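You operate a simulated robot arm through the tools that you are given. There is no shell and no other tool.

Carry out the task below with a simulated robot arm. There is one attempt and no reset: what you move stays moved.

Task
Put things in order on the top of the low carton stack. At the end: the white square tube from the top of the low carton stack is in the silver steel bowl; the grey label roll stands where the clear cup (marked "Cup 1") stood; the brown jar from the top of the low carton stack stands where the white square tube stood; the clear cup from the top of the low carton stack stands where the brown jar stood; whatever was shut is shut again. Leave all else as you found it, and nothing knocked over.

It is judged by the outcome, as a careful person would: the job done as asked, and still so three seconds after it is handed in. It fails if anything else is knocked over, pushed out of place, dropped, spilled or broken.

Robot
A 6-joint arm with a two-finger parallel gripper, fixed in place. Base frame: the origin is at the foot of the arm, x ahead of it, y to its left, z up; the work surface is at about z = 0. Readings come in mm, rad, newtons and seconds.
With the tool pointing down near the work surface it reaches from about 120 to 500 mm from the base axis. Its first joint turns from -1.257 to 1.257 rad. Payload 0.65 kg.
Tool frame: the origin (TCP) lies between the finger pads and is the grasp point; the fingertips stand 25 mm ahead of it; z points along the fingers, y is the line along which they close. Largest opening 76 mm; finger width 18, thickness 10; the body of the gripper, 36 by 78 mm, starts 45 mm behind the TCP.
Orientation is that of the tool frame in the base frame, as a unit quaternion [w, x, y, z]. With the fingers straight down and closing along the base's y, the tool's x points along the base's -x, its y along +y and its z along -z.

Tools
- The arm moves only by the tool step_arm. Its argument "rows" is a list of rows, each a list of 7 numbers: the shift along the tool's x, y, z in mm, then the turn, a rotation vector about the tool's x, y, z in rad, then the opening, from 0 (shut) to 1 (fully open). In form: [[dx, dy, dz, ax, ay, az, hand], ...]. A call has 1 to 20 rows; each row shifts and turns the commanded pose from where the row before left it, along the tool's axes as they then stand. Rows are played at 5 a second. More than 50 mm and 0.15 rad between two rows, or a gripper value outside its range, and nothing of the call is played. A pose out of reach is approached as far as the arm can. The call stops where the force on the tool passes 40 N (or 10 N more than at its start, if that is more) or the arm is blocked; 0.2 s more then pass. The fingers move at their own pace (about 108 mm/s each) and stop on an object; they squeeze with about 24 N. The grip force told is the motor's: it shows also when the fingers shut on nothing. Time passes only in rows, and 0.2 s behind the last, so rows that do not move let the fingers close. The reply holds the time, the measured pose of the TCP, the force on the tool along the base axes, the opening and the grip force, in the units named above and with some noise, with the torque about the TCP (base axes, N m) and any sound that the robot's microphone picked up, and new pictures: "show" is both (left out), scene, wrist or none.
- Cameras (640 x 400 px; columns grow to the right, rows downward): "scene" is fixed at [54.2, 267.7, 408.6]; the picture's right is [-0.80, -0.60, 0.00], its down [-0.32, 0.43, -0.85] and it looks along [0.51, -0.68, -0.53] (base axes); focal length 214 px, centre (320, 200). "wrist" rides on the gripper at [58, 11, -81] in the tool frame; the picture's right is [-0.18, 0.98, 0.00], its down [-0.75, -0.14, -0.64] and it looks along [-0.63, -0.12, 0.77] (tool axes); focal length 243 px, centre (320, 200). There is no depth. A picture from a camera that has moved, and an enlarged one, comes with that camera's place and axes in the base frame and with its lens.
- close_up(camera, box): a new picture of the part [left, top, right, bottom] of that camera's present view, enlarged. No time passes.
- sign_off(): hands the job in; it is judged then, once.

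Places have to be worked out from the pictures, the camera data and where the tool is seen. Open the gripper and draw the arm clear of the work before you hand the job in, unless the task says otherwise.

The tools are called by a JSON object that holds its "api" and its "payload". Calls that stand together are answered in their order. step_arm: Moves the arm, as the interface text tells. Its arguments: {"type":"object","properties":{"rows":{"type":"array"},"show":{"type":"string","enum":["both","scene","wrist","none"]}},"required":["rows"]} The other tools are called the same way: close_up (camera, box) takes an enlarged picture of a part of a camera's view; sign_off () hands the job in.

At the start:

```text
clock: 0.0
eef_pos: [316.0, -29.9, 282.7]
tcp_rot: [0.002, -0.001, 1.0, 0.001]
force: [-0.3, 0.1, 0.2]
torque: [-0.02, 0.01, 0.01]
finger_gap: 76.0
gripper_force: 0.1
```

scene: 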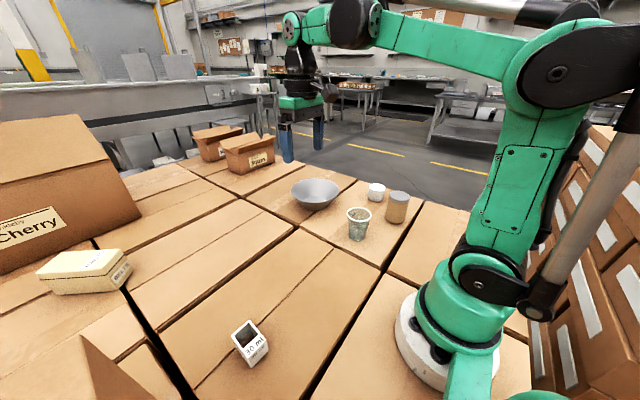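
wrist: 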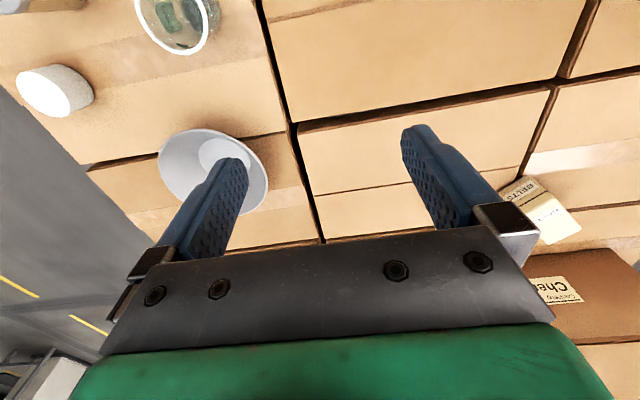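

I start by looking closely at the scene camera's view to identify the objects: bowl, cup, white roll/jar, brown jar, the white square tube and the boxes.

{"api": "close_up", "payload": {"camera": "scene", "box": [270, 160, 430, 260]}}

{"api": "close_up", "payload": {"camera": "scene", "box": [200, 300, 320, 375]}}

{"api": "close_up", "payload": {"camera": "scene", "box": [0, 100, 240, 250]}}

{"api": "close_up", "payload": {"camera": "scene", "box": [180, 110, 300, 185]}}

{"api": "close_up", "payload": {"camera": "wrist", "box": [0, 0, 320, 200]}}

```text
4.00 times, centred on (350, 210) of scene
camera zoom: at [54.2, 267.7, 408.6], right [-0.8, -0.6, 0.0], down [-0.32, 0.43, -0.85], along [0.51, -0.68, -0.53], focal length 858 px, centre (200, 160)
```

zoom: 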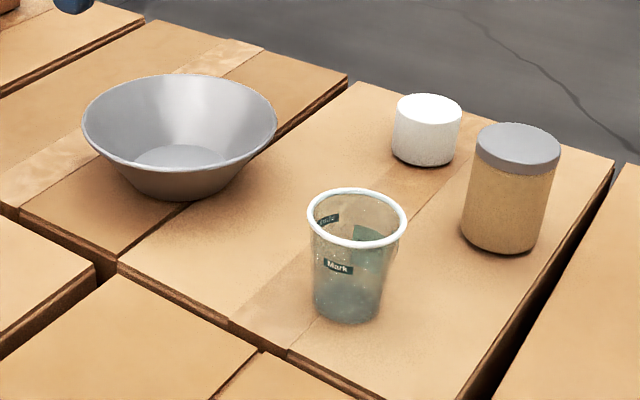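

```text
5.33 times, centred on (260, 338) of scene
camera zoom: at [54.2, 267.7, 408.6], right [-0.8, -0.6, 0.0], down [-0.32, 0.43, -0.85], along [0.51, -0.68, -0.53], focal length 1144 px, centre (640, -533)
```

zoom: 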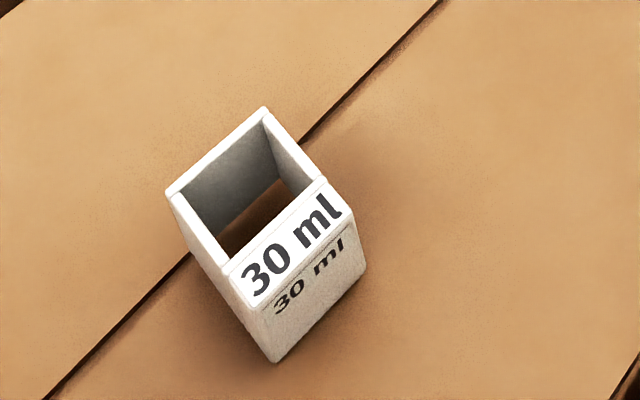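

```text
2.67 times, centred on (120, 175) of scene
camera zoom: at [54.2, 267.7, 408.6], right [-0.8, -0.6, 0.0], down [-0.32, 0.43, -0.85], along [0.51, -0.68, -0.53], focal length 572 px, centre (853, 267)
```

zoom: 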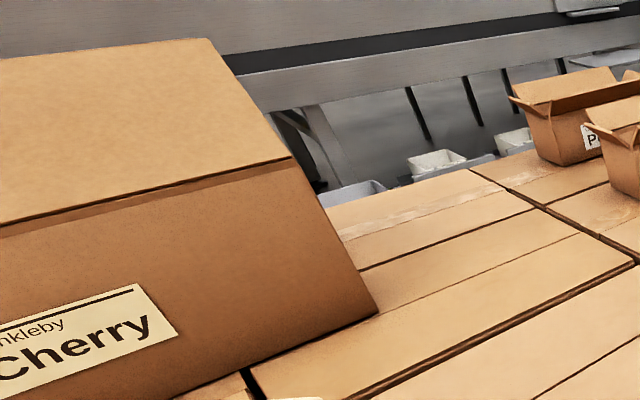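

```text
5.33 times, centred on (240, 148) of scene
camera zoom: at [54.2, 267.7, 408.6], right [-0.8, -0.6, 0.0], down [-0.32, 0.43, -0.85], along [0.51, -0.68, -0.53], focal length 1144 px, centre (747, 480)
```

zoom: 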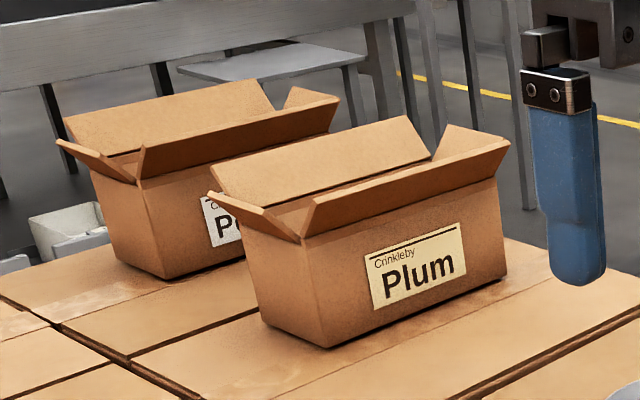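

```text
2.00 times, centred on (160, 100) of wrist
camera zoom: at [257.7, -19.9, 364.0], right [0.18, 0.98, 0.0], down [0.75, -0.14, 0.65], along [0.63, -0.12, -0.76], focal length 485 px, centre (640, 400)
```

zoom: 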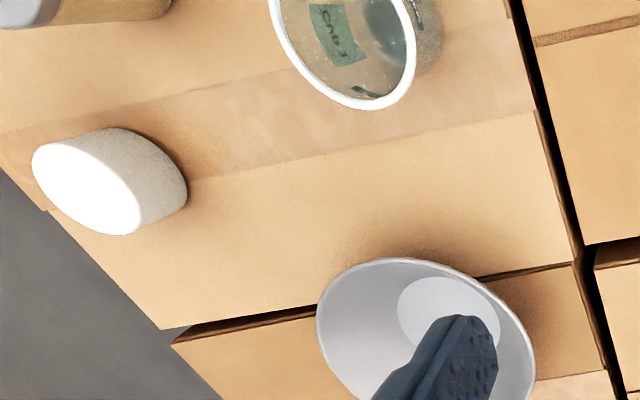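

The white square tube, bowl, "Cup 1" and brown jar are visible; the grey label roll is either hidden or the small whitish cylinder. I look more closely at the pale box on the left, the other boxes and the labels.

{"api": "close_up", "payload": {"camera": "scene", "box": [20, 230, 148, 310]}}

{"api": "close_up", "payload": {"camera": "scene", "box": [0, 300, 160, 400]}}

{"api": "close_up", "payload": {"camera": "wrist", "box": [480, 140, 640, 240]}}

{"api": "close_up", "payload": {"camera": "wrist", "box": [480, 220, 640, 320]}}

{"api": "close_up", "payload": {"camera": "scene", "box": [340, 170, 420, 220]}}

{"api": "close_up", "payload": {"camera": "wrist", "box": [0, 50, 120, 125]}}

```text
5.00 times, centred on (84, 270) of scene
camera zoom: at [54.2, 267.7, 408.6], right [-0.8, -0.6, 0.0], down [-0.32, 0.43, -0.85], along [0.51, -0.68, -0.53], focal length 1072 px, centre (1500, -150)
```

zoom: 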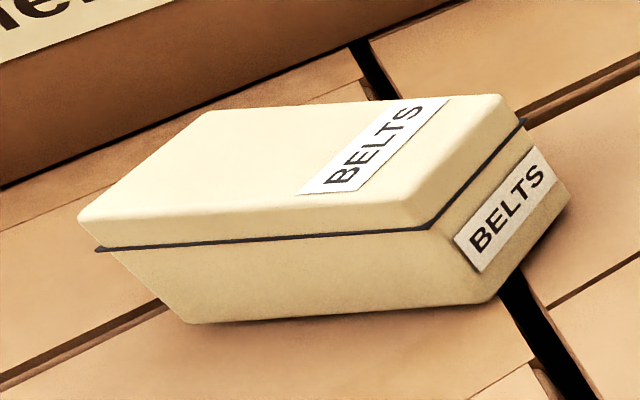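

```text
4.00 times, centred on (80, 350) of scene
camera zoom: at [54.2, 267.7, 408.6], right [-0.8, -0.6, 0.0], down [-0.32, 0.43, -0.85], along [0.51, -0.68, -0.53], focal length 858 px, centre (1280, -400)
```

zoom: 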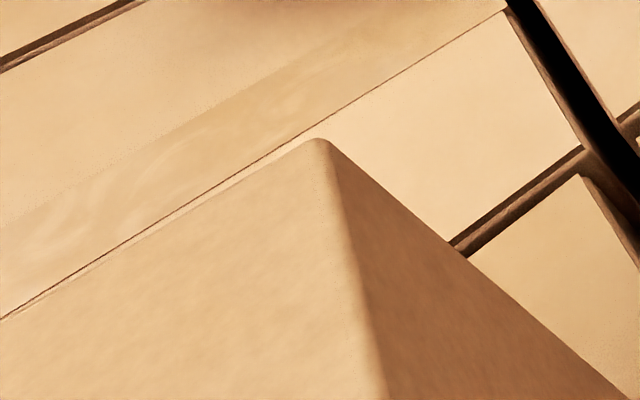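

```text
4.00 times, centred on (560, 190) of wrist
camera zoom: at [257.7, -19.9, 364.0], right [0.18, 0.98, 0.0], down [0.75, -0.14, 0.65], along [0.63, -0.12, -0.76], focal length 970 px, centre (-640, 240)
```

zoom: 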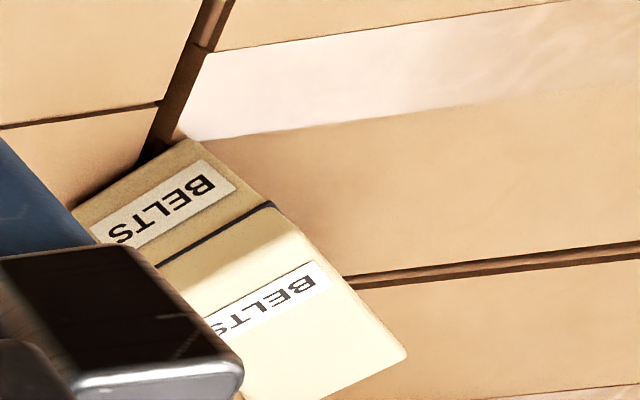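

```text
4.00 times, centred on (560, 270) of wrist
camera zoom: at [257.7, -19.9, 364.0], right [0.18, 0.98, 0.0], down [0.75, -0.14, 0.65], along [0.63, -0.12, -0.76], focal length 970 px, centre (-640, -80)
```

zoom: 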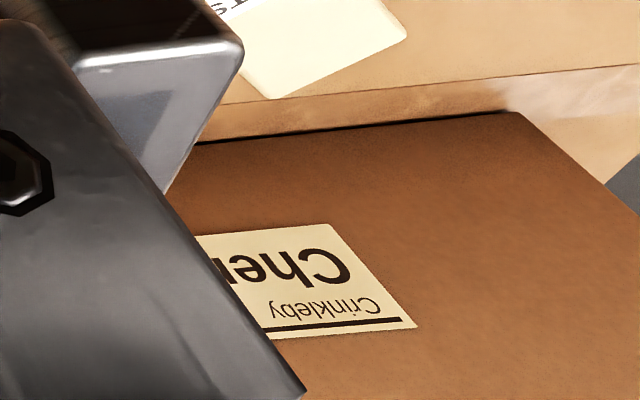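

```text
8.00 times, centred on (380, 195) of scene
camera zoom: at [54.2, 267.7, 408.6], right [-0.8, -0.6, 0.0], down [-0.32, 0.43, -0.85], along [0.51, -0.68, -0.53], focal length 1716 px, centre (-160, 240)
```

zoom: 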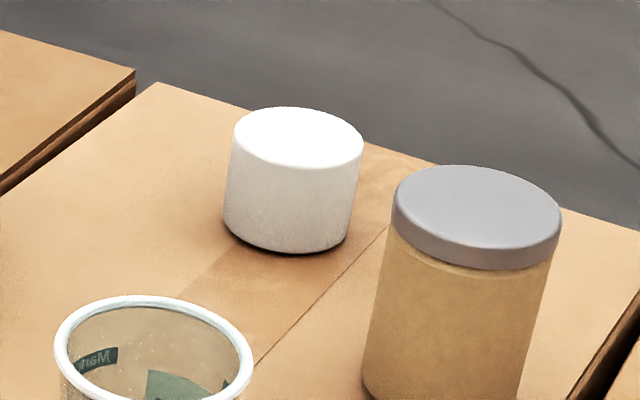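

```text
5.33 times, centred on (60, 88) of wrist
camera zoom: at [257.7, -19.9, 364.0], right [0.18, 0.98, 0.0], down [0.75, -0.14, 0.65], along [0.63, -0.12, -0.76], focal length 1294 px, centre (1707, 800)
```

zoom: 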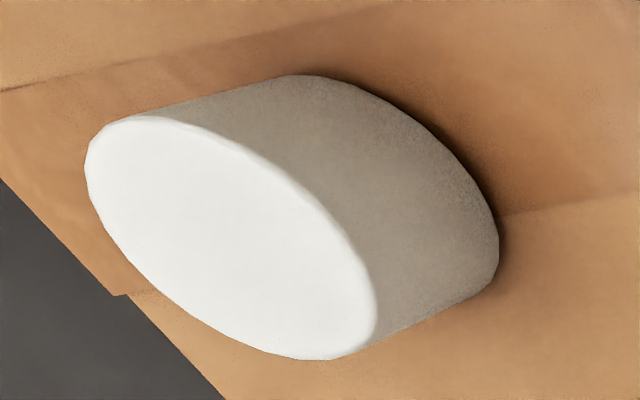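

The small cylinder has no core hole and looks white, so the grey label roll may be hidden (e.g. a shut box). By my geometry the BELTS box sits near (600, 310), and another box corner shows at the lower left; I swing the wrist camera left at a safe height to look.

{"api": "step_arm", "payload": {"rows": [[13, 40, -4, 0, 0, 0, 1], [13, 40, -4, 0, 0, 0, 1], [13, 40, -4, 0, 0, 0, 1], [13, 40, -4, 0, 0, 0, 1], [13, 30, -4, 0, 0, 0, 1], [0, 0, 0, 0, 0, -0.15, 1], [0, 0, 0, 0, 0, -0.15, 1], [0, 0, 0, 0, 0, -0.15, 1], [0, 0, 0, 0, 0, -0.15, 1]], "show": "both"}}

```text
clock: 2.0
eef_pos: [252.3, 158.9, 303.9]
tcp_rot: [0.002, -0.297, 0.955, 0.001]
force: [-0.1, -0.2, 0.0]
torque: [0.0, 0.03, 0.0]
finger_gap: 75.9
gripper_force: 0.0
camera wrist: at [196.3, 135.0, 384.4], right [-0.41, 0.91, 0.0], down [0.7, 0.31, 0.65], along [0.59, 0.26, -0.76], focal length 243 px, centre (320, 200)
```

scene: 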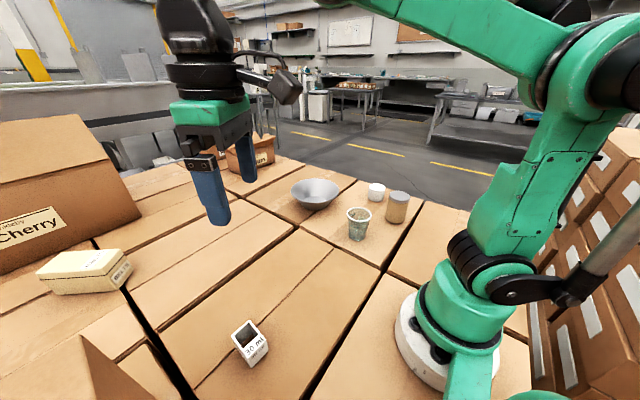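
wrist: 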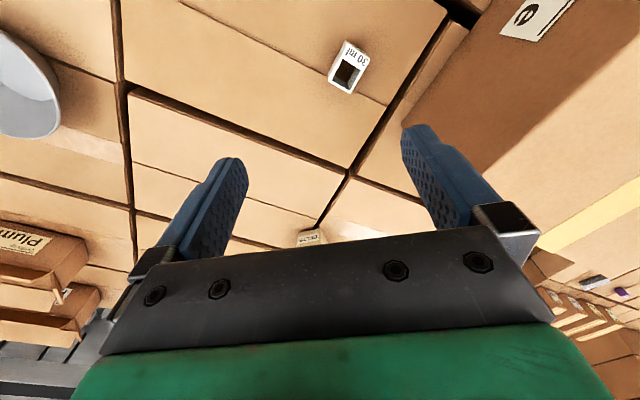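

The view now shows the large carton on the left and BELTS behind the gripper body. I zoom into the parts of the wrist picture that may hide something.

{"api": "close_up", "payload": {"camera": "wrist", "box": [480, 200, 640, 300]}}

{"api": "close_up", "payload": {"camera": "wrist", "box": [240, 180, 480, 330]}}

{"api": "close_up", "payload": {"camera": "wrist", "box": [400, 0, 640, 150]}}

{"api": "close_up", "payload": {"camera": "wrist", "box": [300, 20, 396, 80]}}

{"api": "close_up", "payload": {"camera": "wrist", "box": [0, 200, 160, 300]}}

```text
4.00 times, centred on (560, 250) of wrist
camera zoom: at [196.3, 135.0, 384.4], right [-0.41, 0.91, 0.0], down [0.7, 0.31, 0.65], along [0.59, 0.26, -0.76], focal length 970 px, centre (-640, 0)
```

zoom: 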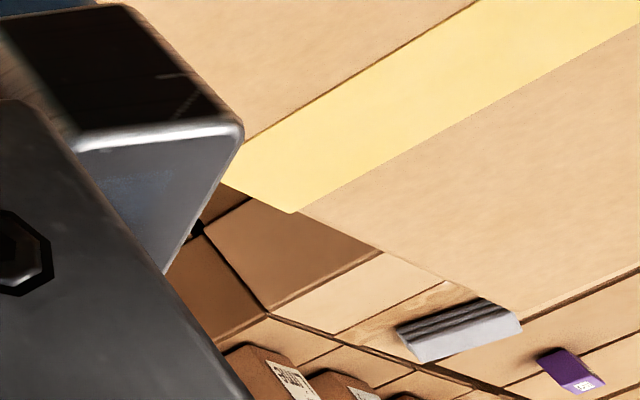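

```text
2.67 times, centred on (360, 255) of wrist
camera zoom: at [196.3, 135.0, 384.4], right [-0.41, 0.91, 0.0], down [0.7, 0.31, 0.65], along [0.59, 0.26, -0.76], focal length 647 px, centre (213, 53)
```

zoom: 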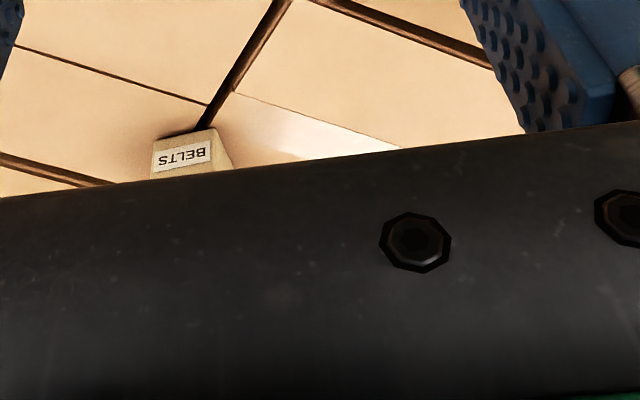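

```text
2.67 times, centred on (520, 75) of wrist
camera zoom: at [196.3, 135.0, 384.4], right [-0.41, 0.91, 0.0], down [0.7, 0.31, 0.65], along [0.59, 0.26, -0.76], focal length 647 px, centre (-213, 533)
```

zoom: 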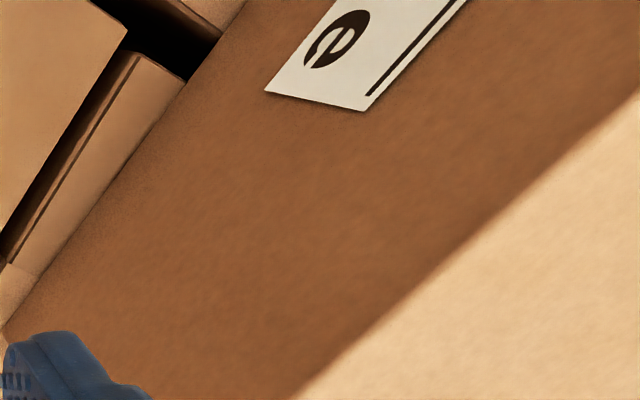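

```text
6.67 times, centred on (348, 50) of wrist
camera zoom: at [196.3, 135.0, 384.4], right [-0.41, 0.91, 0.0], down [0.7, 0.31, 0.65], along [0.59, 0.26, -0.76], focal length 1618 px, centre (133, 1200)
```

zoom: 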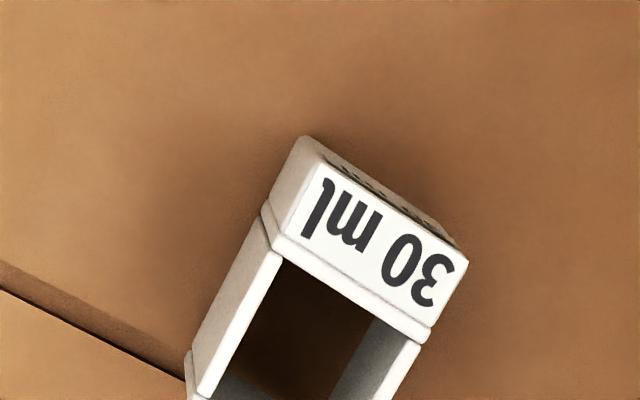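

```text
4.00 times, centred on (80, 250) of wrist
camera zoom: at [196.3, 135.0, 384.4], right [-0.41, 0.91, 0.0], down [0.7, 0.31, 0.65], along [0.59, 0.26, -0.76], focal length 970 px, centre (1280, 0)
```

zoom: 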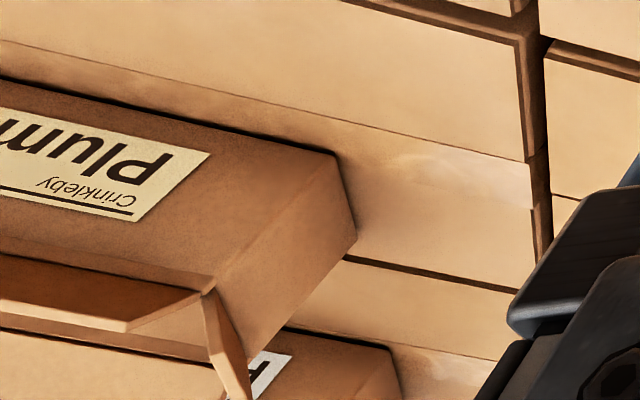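

The roll is not visible here. I tilt the tool outward so the wrist camera can see the BELTS box and the carton behind it properly.

{"api": "step_arm", "payload": {"rows": [[0, 0, 0, 0, -0.15, 0, 1], [0, 0, 0, 0, -0.15, 0, 1], [0, 0, 0, 0, -0.15, 0, 1], [0, 0, 0, 0, 0, 0, 1]], "show": "wrist"}}

```text
clock: 3.0
eef_pos: [250.7, 160.0, 302.9]
tcp_rot: [0.215, -0.288, 0.931, 0.066]
force: [-0.4, 0.0, 0.2]
torque: [-0.04, -0.02, 0.03]
finger_gap: 75.9
gripper_force: 0.0
camera wrist: at [172.3, 118.9, 350.5], right [-0.42, 0.9, 0.08], down [0.4, 0.11, 0.91], along [0.81, 0.41, -0.41], focal length 243 px, centre (320, 200)
```

wrist: 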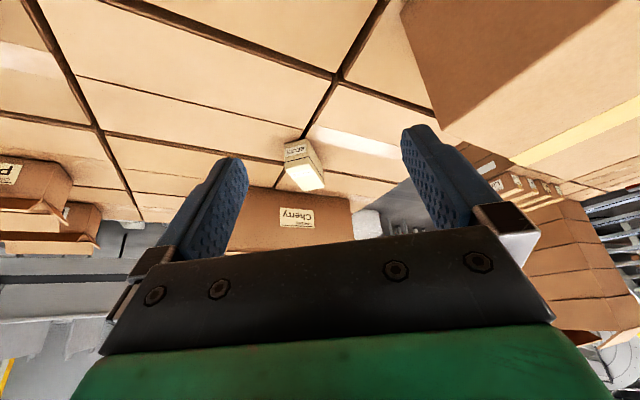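

I zoom in on the BELTS box and the surroundings from this new angle.

{"api": "close_up", "payload": {"camera": "wrist", "box": [260, 120, 356, 200]}}

{"api": "close_up", "payload": {"camera": "wrist", "box": [480, 80, 640, 230]}}

{"api": "close_up", "payload": {"camera": "wrist", "box": [0, 100, 200, 260]}}

```text
5.00 times, centred on (308, 160) of wrist
camera zoom: at [172.3, 118.9, 350.5], right [-0.42, 0.9, 0.08], down [0.4, 0.11, 0.91], along [0.81, 0.41, -0.41], focal length 1213 px, centre (380, 400)
```

zoom: 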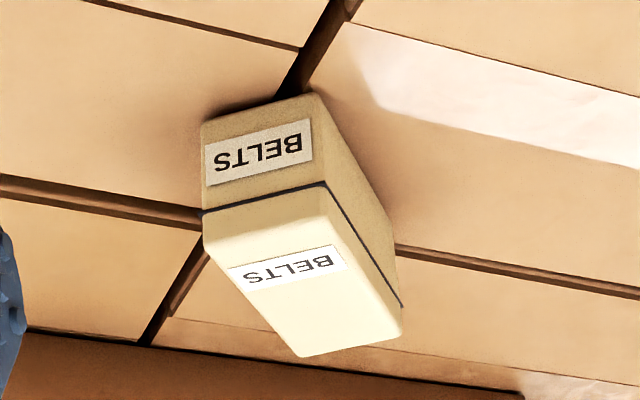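

```text
2.67 times, centred on (560, 155) of wrist
camera zoom: at [172.3, 118.9, 350.5], right [-0.42, 0.9, 0.08], down [0.4, 0.11, 0.91], along [0.81, 0.41, -0.41], focal length 647 px, centre (-320, 320)
```

zoom: 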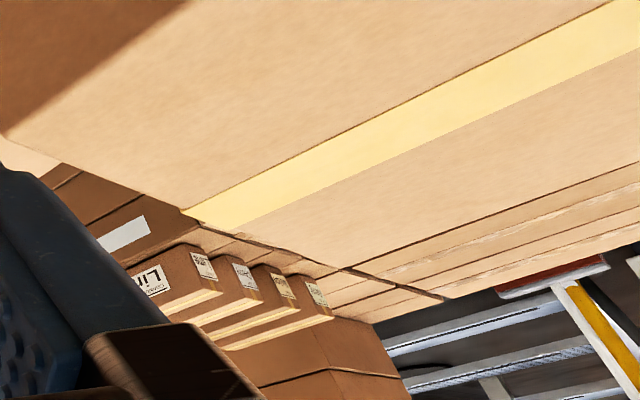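

```text
2.50 times, centred on (100, 180) of wrist
camera zoom: at [172.3, 118.9, 350.5], right [-0.42, 0.9, 0.08], down [0.4, 0.11, 0.91], along [0.81, 0.41, -0.41], focal length 606 px, centre (870, 250)
```

zoom: 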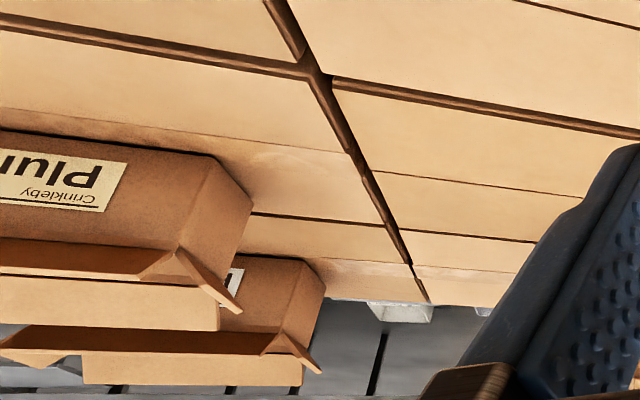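

The BELTS box seems beyond normal reach (about 640 mm). I level the tool again and turn further left to see the area beneath/behind the scene camera.

{"api": "step_arm", "payload": {"rows": [[0, 0, 0, 0, 0.15, 0, 1], [0, 0, 0, 0, 0.15, 0, 1], [0, 0, 0, 0, 0.15, 0, 1], [20, 20, -10, 0, 0, -0.15, 1], [20, 20, -10, 0, 0, -0.15, 1], [20, 20, -10, 0, 0, -0.15, 1], [20, 10, 0, 0, 0, -0.15, 1], [0, 0, 0, 0, 0, 0, 1]], "show": "wrist"}}

```text
clock: 4.8
eef_pos: [148.0, 150.4, 332.5]
tcp_rot: [0.001, -0.565, 0.825, -0.001]
force: [0.5, -0.8, -0.2]
torque: [0.02, 0.01, -0.02]
finger_gap: 75.8
gripper_force: 0.0
camera wrist: at [116.6, 99.4, 412.8], right [-0.85, 0.53, 0.0], down [0.4, 0.65, 0.64], along [0.34, 0.55, -0.76], focal length 243 px, centre (320, 200)
```

wrist: 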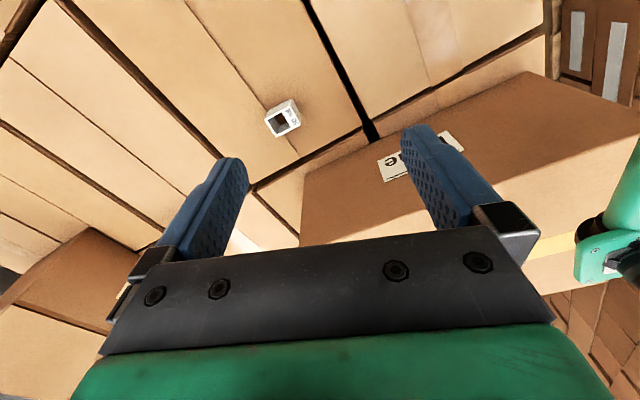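

Nothing new on the left besides a tall carton. I swing round to the right side at height to view the cup, jar, cylinder and whatever the arm hid.

{"api": "step_arm", "payload": {"rows": [[8, -29, 0, 0, 0, 0.15, 1], [8, -29, 0, 0, 0, 0.15, 1], [8, -29, 0, 0, 0, 0.15, 1], [8, -29, 0, 0, 0, 0.15, 1], [8, -29, 0, 0, 0, 0.15, 1], [8, -29, 0, 0, 0, 0.15, 1], [8, -29, 0, 0, 0, 0.15, 1], [8, -29, 0, 0, 0, 0.15, 1], [8, -29, 0, 0, 0, 0.15, 1], [8, -29, 0, 0, 0, 0.15, 1], [0, 0, 0, 0, 0, 0.15, 1], [0, 0, 0, 0, 0, 0.15, 1], [0, 0, 0, 0, 0, 0, 1]], "show": "both"}}

```text
clock: 7.6
eef_pos: [217.4, -115.1, 331.9]
tcp_rot: [0.001, 0.295, 0.955, 0.001]
force: [-0.4, 1.0, -0.7]
torque: [0.02, -0.01, 0.01]
finger_gap: 76.2
gripper_force: 0.2
camera wrist: at [175.2, -72.9, 413.5], right [0.71, 0.71, 0.0], down [0.54, -0.54, 0.64], along [0.46, -0.45, -0.76], focal length 243 px, centre (320, 200)
```

scene: 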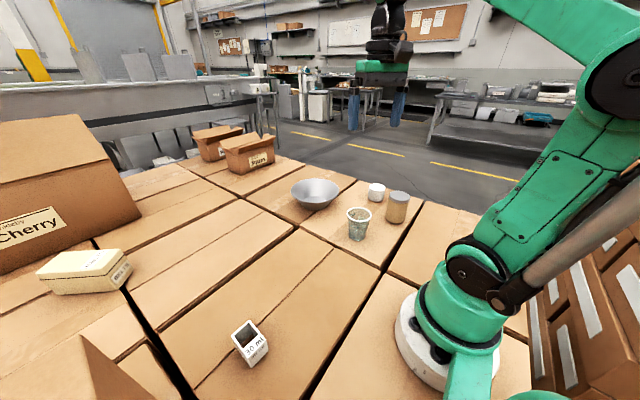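
wrist: 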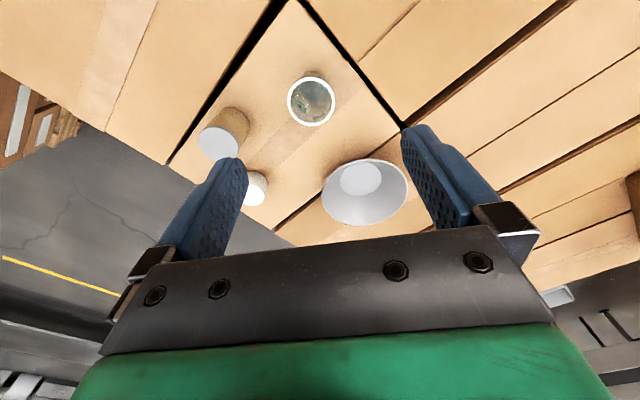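

{"api": "close_up", "payload": {"camera": "wrist", "box": [180, 60, 420, 230]}}

{"api": "close_up", "payload": {"camera": "wrist", "box": [270, 60, 350, 140]}}

{"api": "close_up", "payload": {"camera": "wrist", "box": [0, 60, 160, 160]}}

{"api": "close_up", "payload": {"camera": "wrist", "box": [480, 150, 640, 330]}}

```text
2.35 times, centred on (300, 145) of wrist
camera zoom: at [175.2, -72.9, 413.5], right [0.71, 0.71, 0.0], down [0.54, -0.54, 0.64], along [0.46, -0.45, -0.76], focal length 571 px, centre (367, 329)
```

zoom: 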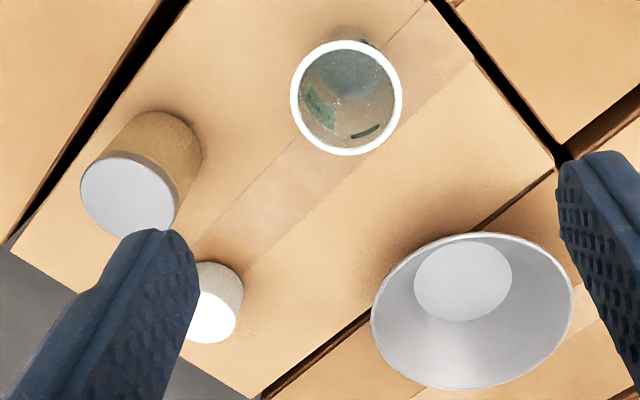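

```text
5.00 times, centred on (310, 100) of wrist
camera zoom: at [175.2, -72.9, 413.5], right [0.71, 0.71, 0.0], down [0.54, -0.54, 0.64], along [0.46, -0.45, -0.76], focal length 1213 px, centre (370, 700)
```

zoom: 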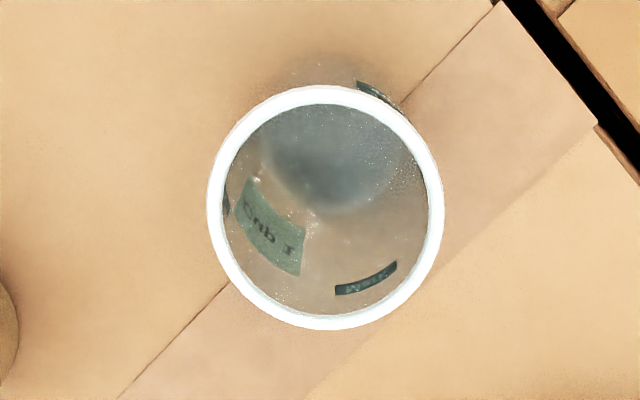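

```text
4.00 times, centred on (80, 110) of wrist
camera zoom: at [175.2, -72.9, 413.5], right [0.71, 0.71, 0.0], down [0.54, -0.54, 0.64], along [0.46, -0.45, -0.76], focal length 970 px, centre (1280, 560)
```

zoom: 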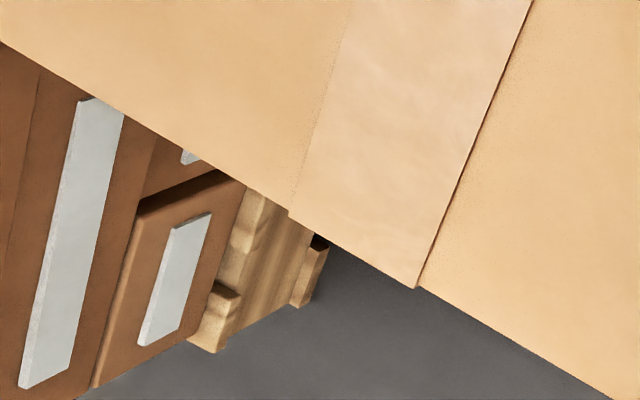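

```text
2.22 times, centred on (560, 240) of wrist
camera zoom: at [175.2, -72.9, 413.5], right [0.71, 0.71, 0.0], down [0.54, -0.54, 0.64], along [0.46, -0.45, -0.76], focal length 539 px, centre (-213, 111)
```

zoom: 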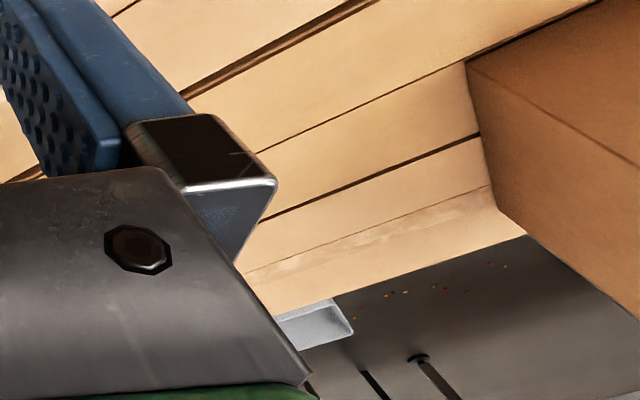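

No grey roll in the open anywhere: the small cylinder is clearly whiter than the jar's grey lid, so the roll is most likely inside the shut BELTS box. I go back over to the left and reach toward that box with the tool tilted outward to inspect it close up.

{"api": "step_arm", "payload": {"rows": [[0, 0, 0, 0, 0, -0.15, 1], [0, 0, 0, 0, 0, -0.15, 1], [0, 0, 0, 0, 0, -0.15, 1], [0, 0, 0, 0, 0, -0.15, 1], [0, 0, 0, 0, 0, -0.15, 1], [0, 0, 0, 0, 0, -0.15, 1], [0, 0, 0, 0, 0, -0.15, 1], [-33, 19, 0, 0, 0, 0, 1], [-33, 19, 0, 0, 0, 0, 1], [-33, 19, 0, 0, 0, 0, 1], [-33, 19, 0, 0, 0, 0, 1], [-33, 19, 0, 0, 0, 0, 1], [-33, 19, 0, 0, 0, 0, 1], [-33, 19, 0, 0, 0, 0, 1], [-33, 19, 0, 0, 0, 0, 1], [0, 0, 0, 0, -0.15, 0, 1], [0, 0, 0, 0, -0.15, 0, 1], [0, 0, 0, 0, -0.15, 0, 1], [0, 0, 0, 0, 0, 0, 1]], "show": "both"}}

```text
clock: 11.6
eef_pos: [365.7, 120.4, 315.4]
tcp_rot: [0.22, -0.217, 0.95, 0.051]
force: [0.3, 0.8, 0.6]
torque: [-0.02, 0.0, 0.0]
finger_gap: 76.0
gripper_force: 0.0
out of reach, approached as far as the arm can: row 14, 15
camera wrist: at [281.6, 91.8, 363.4], right [-0.28, 0.96, 0.08], down [0.42, 0.04, 0.91], along [0.87, 0.29, -0.41], focal length 243 px, centre (320, 200)
```

scene: 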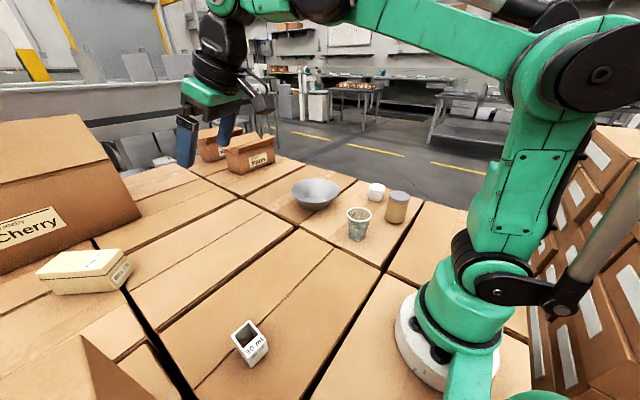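
wrist: 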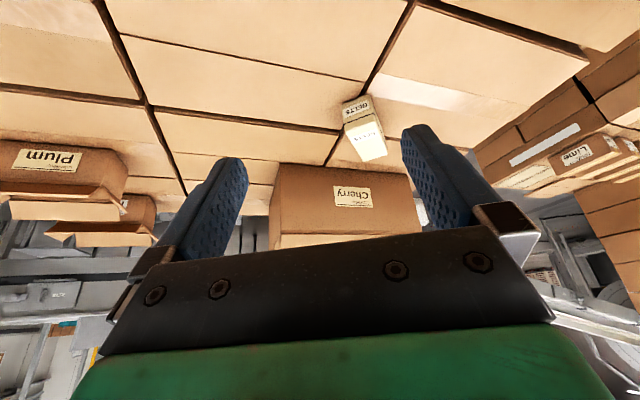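

The arm is limited at this height; I go lower and outward, staying well clear of the box, to inspect BELTS.

{"api": "step_arm", "payload": {"rows": [[-12, 11, 39, 0, 0, 0, 1], [-12, 11, 39, 0, 0, 0, 1], [-12, 11, 39, 0, 0, 0, 1], [-12, 11, 39, 0, 0, 0, 1], [0, 0, 0, 0, -0.15, 0, 1], [0, 0, 0, 0, -0.15, 0, 1], [0, 0, 0, 0, 0, 0, 1]], "show": "wrist"}}

```text
clock: 13.2
eef_pos: [446.7, 209.0, 197.2]
tcp_rot: [0.359, -0.208, 0.906, 0.082]
force: [-0.1, -0.3, 0.5]
torque: [0.04, 0.0, 0.03]
finger_gap: 75.9
gripper_force: 0.0
camera wrist: at [353.1, 176.3, 216.3], right [-0.31, 0.94, 0.13], down [0.16, -0.08, 0.98], along [0.94, 0.32, -0.13], focal length 243 px, centre (320, 200)
```

wrist: 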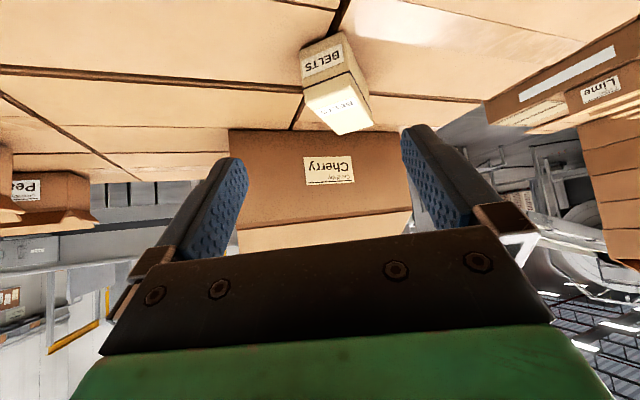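

{"api": "close_up", "payload": {"camera": "wrist", "box": [270, 10, 400, 150]}}

{"api": "close_up", "payload": {"camera": "wrist", "box": [0, 140, 240, 290]}}

{"api": "close_up", "payload": {"camera": "wrist", "box": [420, 20, 640, 190]}}

```text
2.86 times, centred on (335, 80) of wrist
camera zoom: at [353.1, 176.3, 216.3], right [-0.31, 0.94, 0.13], down [0.16, -0.08, 0.98], along [0.94, 0.32, -0.13], focal length 693 px, centre (277, 543)
```

zoom: 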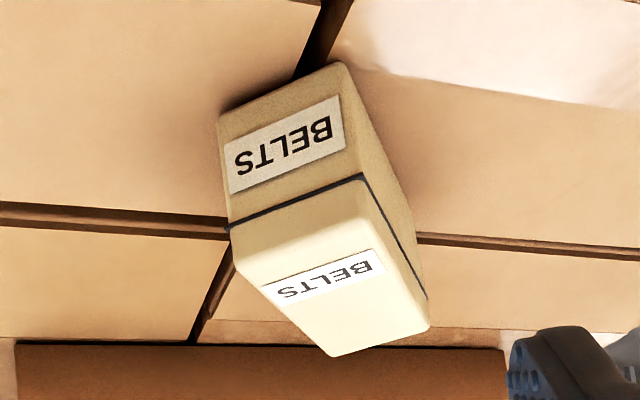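

```text
2.67 times, centred on (120, 215) of wrist
camera zoom: at [353.1, 176.3, 216.3], right [-0.31, 0.94, 0.13], down [0.16, -0.08, 0.98], along [0.94, 0.32, -0.13], focal length 647 px, centre (853, 160)
```

zoom: 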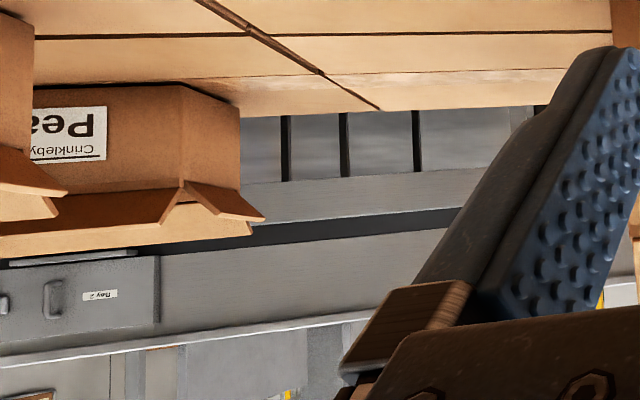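

```text
2.35 times, centred on (530, 105) of wrist
camera zoom: at [353.1, 176.3, 216.3], right [-0.31, 0.94, 0.13], down [0.16, -0.08, 0.98], along [0.94, 0.32, -0.13], focal length 571 px, centre (-174, 424)
```

zoom: 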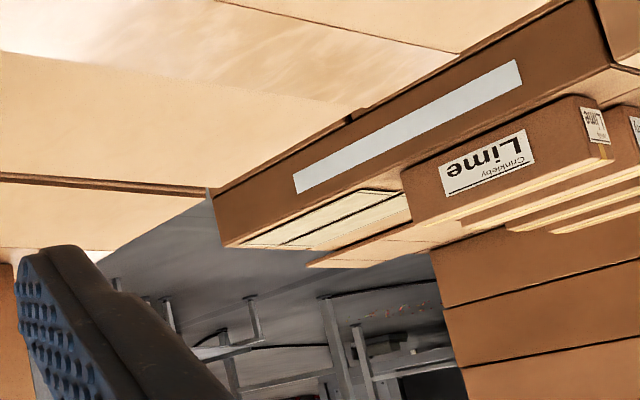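

BELTS lies at about 590–680, 260–380 (650–710 mm out), beyond any workable grasp, and everything else hidden is farther. So the roll should be within reach; I retract and go for a close look at the small cylinder near (296, -396).

{"api": "step_arm", "payload": {"rows": [[7, -1, -42, 0, 0, 0, 1], [7, -1, -42, 0, 0, 0, 1], [7, -1, -42, 0, 0, 0, 1], [7, -1, -42, 0, 0, 0, 1], [7, -1, -42, 0, 0, 0, 1], [0, 0, 0, 0, 0.15, 0, 1], [0, 0, 0, 0, 0.15, 0, 1], [0, 0, 0, 0, 0.15, 0, 1], [0, 0, 0, 0, 0.15, 0, 1], [0, 0, 0, 0, 0.15, 0, 1], [0, 0, 0, 0, 0, 0, 1]], "show": "none"}}

{"api": "step_arm", "payload": {"rows": [[0, -30, 0, 0, 0, 0.15, 1], [0, -30, 0, 0, 0, 0.15, 1], [0, -30, 0, 0, 0, 0.15, 1], [0, -40, 0, 0, 0, 0.15, 1], [0, -40, 0, 0, 0, 0.15, 1], [0, -40, 0, 0, 0, 0.15, 1], [0, -40, 0, 0, 0, 0.15, 1], [0, -40, 0, 0, 0, 0.15, 1], [0, -30, 0, 0, 0, 0.15, 1], [0, 0, 0, 0, 0, 0, 1]], "show": "both"}}

```text
clock: 15.6
eef_pos: [296.5, 133.2, 326.0]
tcp_rot: [0.0, -0.223, 0.975, 0.001]
force: [0.2, 0.2, -0.3]
torque: [-0.01, 0.06, 0.0]
finger_gap: 76.0
gripper_force: 0.2
```

```text
clock: 17.8
eef_pos: [243.5, -162.2, 327.8]
tcp_rot: [0.001, 0.436, 0.9, 0.001]
force: [-0.1, -0.8, 0.1]
torque: [-0.01, 0.04, 0.04]
finger_gap: 76.1
gripper_force: 0.0
camera wrist: at [216.1, -110.3, 408.5], right [0.88, 0.47, 0.0], down [0.36, -0.68, 0.64], along [0.3, -0.57, -0.77], focal length 243 px, centre (320, 200)
```

scene: 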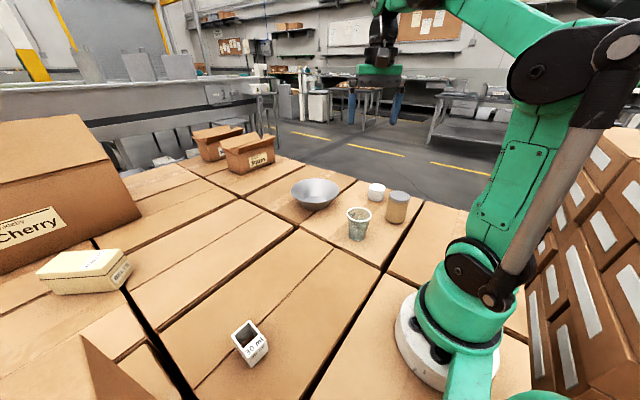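
wrist: 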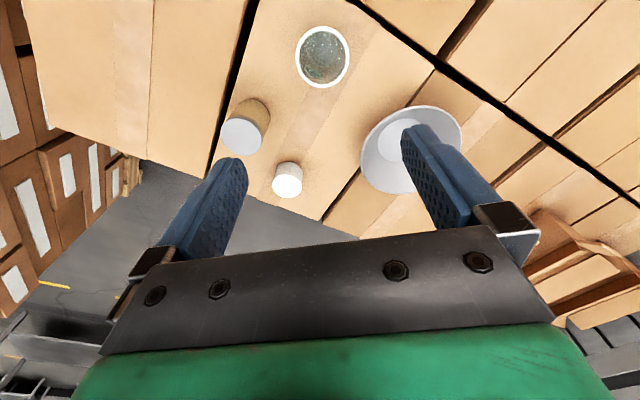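

{"api": "close_up", "payload": {"camera": "wrist", "box": [260, 150, 324, 210]}}

{"api": "close_up", "payload": {"camera": "wrist", "box": [210, 85, 290, 165]}}

{"api": "close_up", "payload": {"camera": "wrist", "box": [280, 10, 370, 100]}}

{"api": "close_up", "payload": {"camera": "wrist", "box": [350, 90, 480, 200]}}

{"api": "close_up", "payload": {"camera": "wrist", "box": [500, 180, 640, 300]}}

```text
6.67 times, centred on (292, 180) of wrist
camera zoom: at [216.1, -110.3, 408.5], right [0.88, 0.47, 0.0], down [0.36, -0.68, 0.64], along [0.3, -0.57, -0.77], focal length 1618 px, centre (507, 333)
```

zoom: 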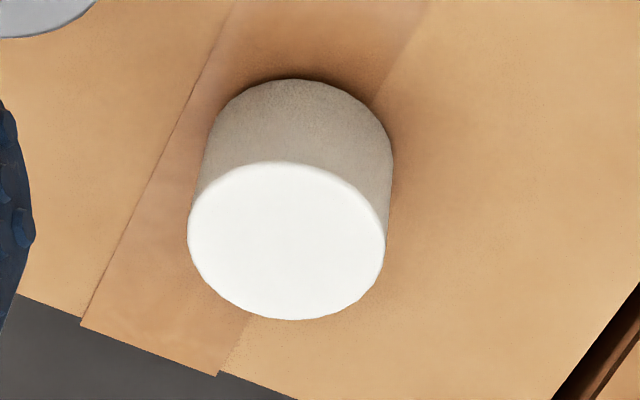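

```text
5.00 times, centred on (250, 125) of wrist
camera zoom: at [216.1, -110.3, 408.5], right [0.88, 0.47, 0.0], down [0.36, -0.68, 0.64], along [0.3, -0.57, -0.77], focal length 1213 px, centre (670, 575)
```

zoom: 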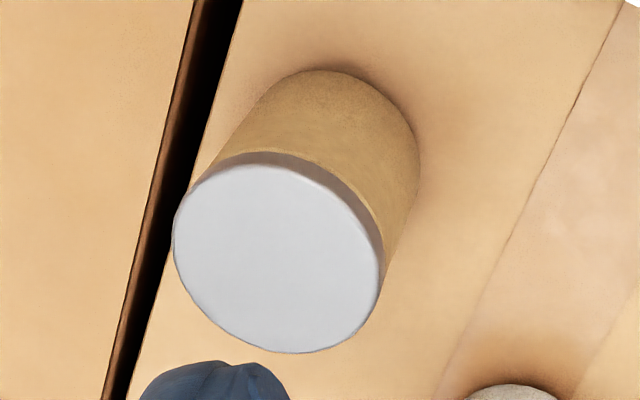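

```text
4.44 times, centred on (325, 55) of wrist
camera zoom: at [216.1, -110.3, 408.5], right [0.88, 0.47, 0.0], down [0.36, -0.68, 0.64], along [0.3, -0.57, -0.77], focal length 1078 px, centre (298, 844)
```

zoom: 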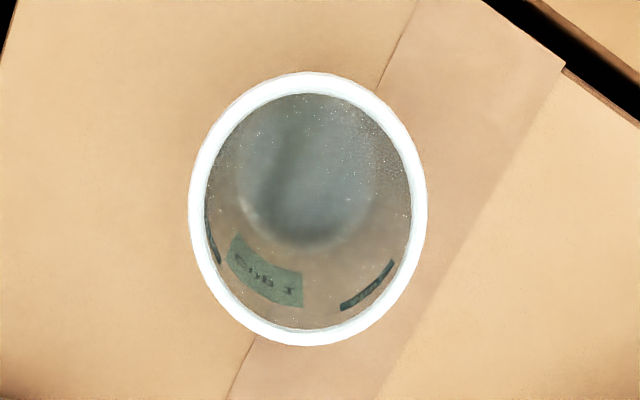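

```text
3.64 times, centred on (415, 145) of wrist
camera zoom: at [216.1, -110.3, 408.5], right [0.88, 0.47, 0.0], down [0.36, -0.68, 0.64], along [0.3, -0.57, -0.77], focal length 882 px, centre (-26, 400)
```

zoom: 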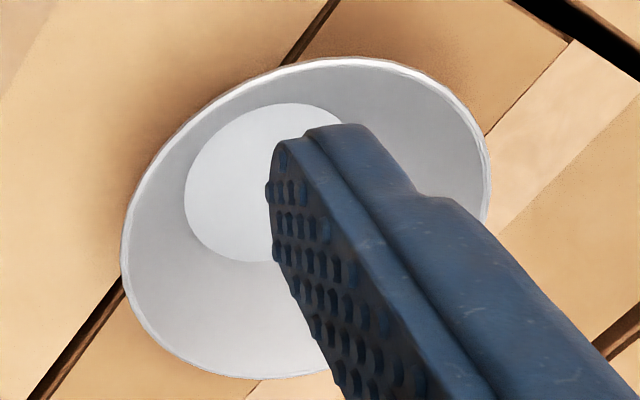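

```text
3.33 times, centred on (570, 240) of wrist
camera zoom: at [216.1, -110.3, 408.5], right [0.88, 0.47, 0.0], down [0.36, -0.68, 0.64], along [0.3, -0.57, -0.77], focal length 809 px, centre (-513, 67)
```

zoom: 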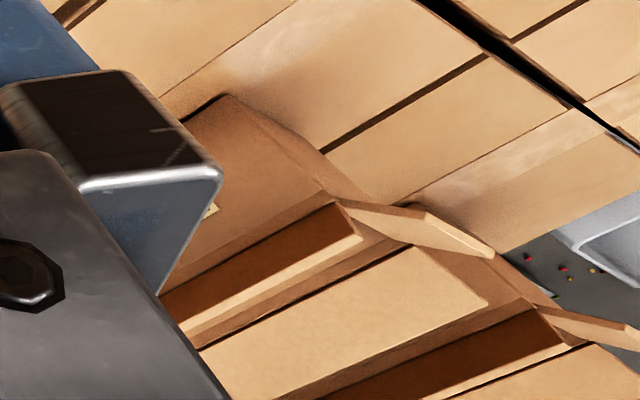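

The cylinder comes out at about (289, -383), 56 mm wide and 42 mm tall, plain and white. Before assuming it is the roll, I check the top of the tall carton on the left (z≈232), which I have not fully seen.

{"api": "step_arm", "payload": {"rows": [[36, 12, -5, 0, 0, 0, 1], [36, 12, -5, 0, 0, 0, 1], [36, 12, -5, 0, 0, 0, 1], [36, 12, -5, 0, 0, 0, 1], [36, 12, -5, 0, 0, -0.15, 1], [0, 0, 0, 0, 0, -0.15, 1], [0, 0, 0, 0, 0, -0.15, 1], [0, 0, 0, 0, 0, -0.15, 1], [0, 0, 0, 0, 0, -0.15, 1], [0, 0, 0, 0, 0, -0.15, 1], [0, 40, 0, 0, 0, 0, 1], [0, 40, 0, 0, 0, 0, 1], [0, 40, 0, 0, 0, 0, 1]], "show": "none"}}

{"api": "step_arm", "payload": {"rows": [[0, 0, -5, 0, 0, -0.15, 1], [0, 0, -5, 0, 0, -0.15, 1], [0, 0, -5, 0, 0, -0.15, 1], [0, 0, -5, 0, 0, -0.15, 1], [0, 0, -5, 0, 0, -0.15, 1], [0, 0, -5, 0, 0, -0.15, 1], [0, 0, -5, 0, 0, -0.15, 1], [0, 0, 0, 0, -0.15, 0, 1], [0, 0, 0, 0, -0.15, 0, 1], [0, 0, 0, 0, 0, 0, 1]], "show": "both"}}

```text
clock: 20.6
eef_pos: [178.0, 138.3, 350.3]
tcp_rot: [0.002, -0.001, 1.0, 0.001]
force: [0.4, 0.0, -0.2]
torque: [0.01, -0.01, 0.0]
finger_gap: 75.8
gripper_force: 0.1
```

```text
clock: 22.8
eef_pos: [180.6, 135.1, 385.3]
tcp_rot: [0.131, -0.496, 0.855, 0.075]
force: [1.2, 0.1, -0.9]
torque: [0.02, 0.01, -0.02]
finger_gap: 76.0
gripper_force: 0.0
camera wrist: at [130.0, 71.6, 445.9], right [-0.77, 0.64, 0.05], down [0.38, 0.39, 0.84], along [0.52, 0.66, -0.54], focal length 243 px, centre (320, 200)
```

scene: 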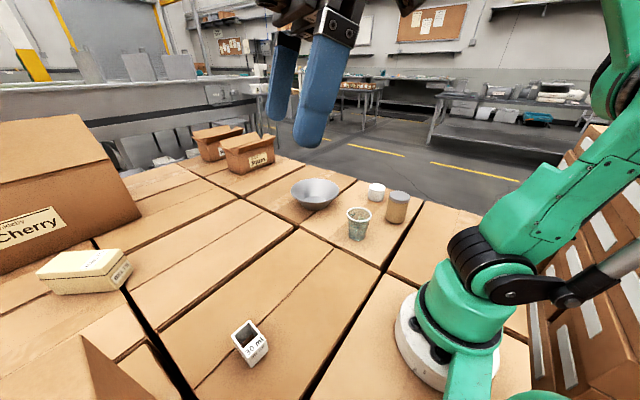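
wrist: 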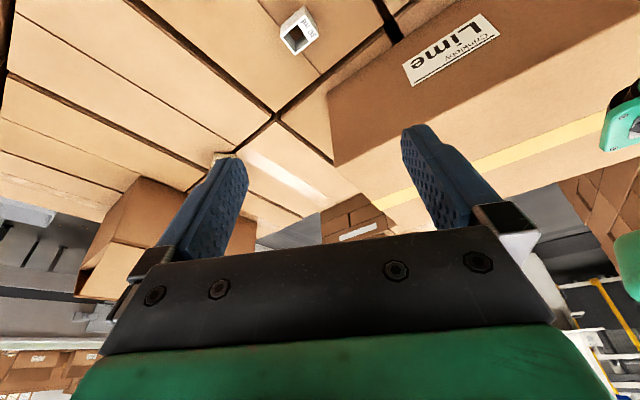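

{"api": "close_up", "payload": {"camera": "wrist", "box": [400, 60, 640, 230]}}

{"api": "close_up", "payload": {"camera": "wrist", "box": [260, 0, 340, 60]}}

```text
2.35 times, centred on (520, 145) of wrist
camera zoom: at [130.0, 71.6, 445.9], right [-0.77, 0.64, 0.05], down [0.38, 0.39, 0.84], along [0.52, 0.66, -0.54], focal length 571 px, centre (-151, 329)
```

zoom: 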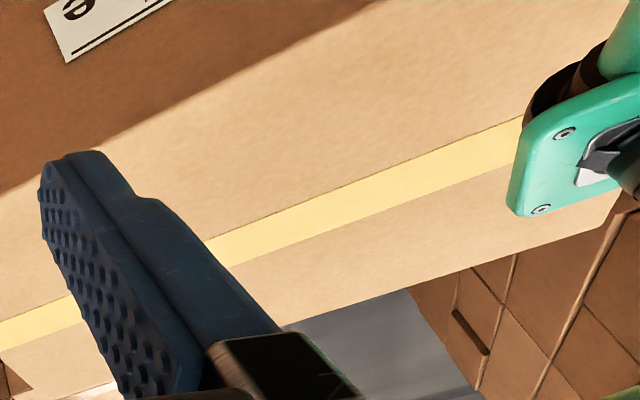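

```text
6.67 times, centred on (300, 30) of wrist
camera zoom: at [130.0, 71.6, 445.9], right [-0.77, 0.64, 0.05], down [0.38, 0.39, 0.84], along [0.52, 0.66, -0.54], focal length 1618 px, centre (453, 1333)
```

zoom: 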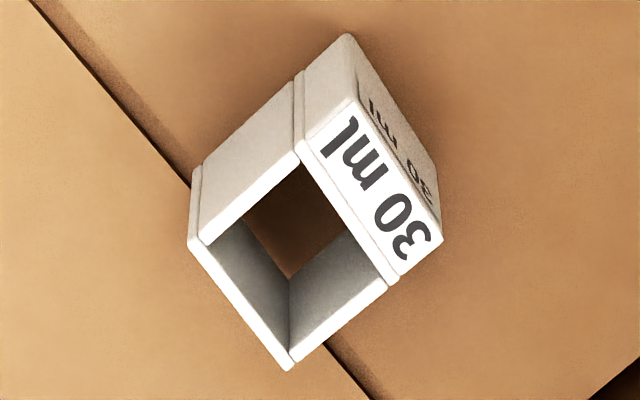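

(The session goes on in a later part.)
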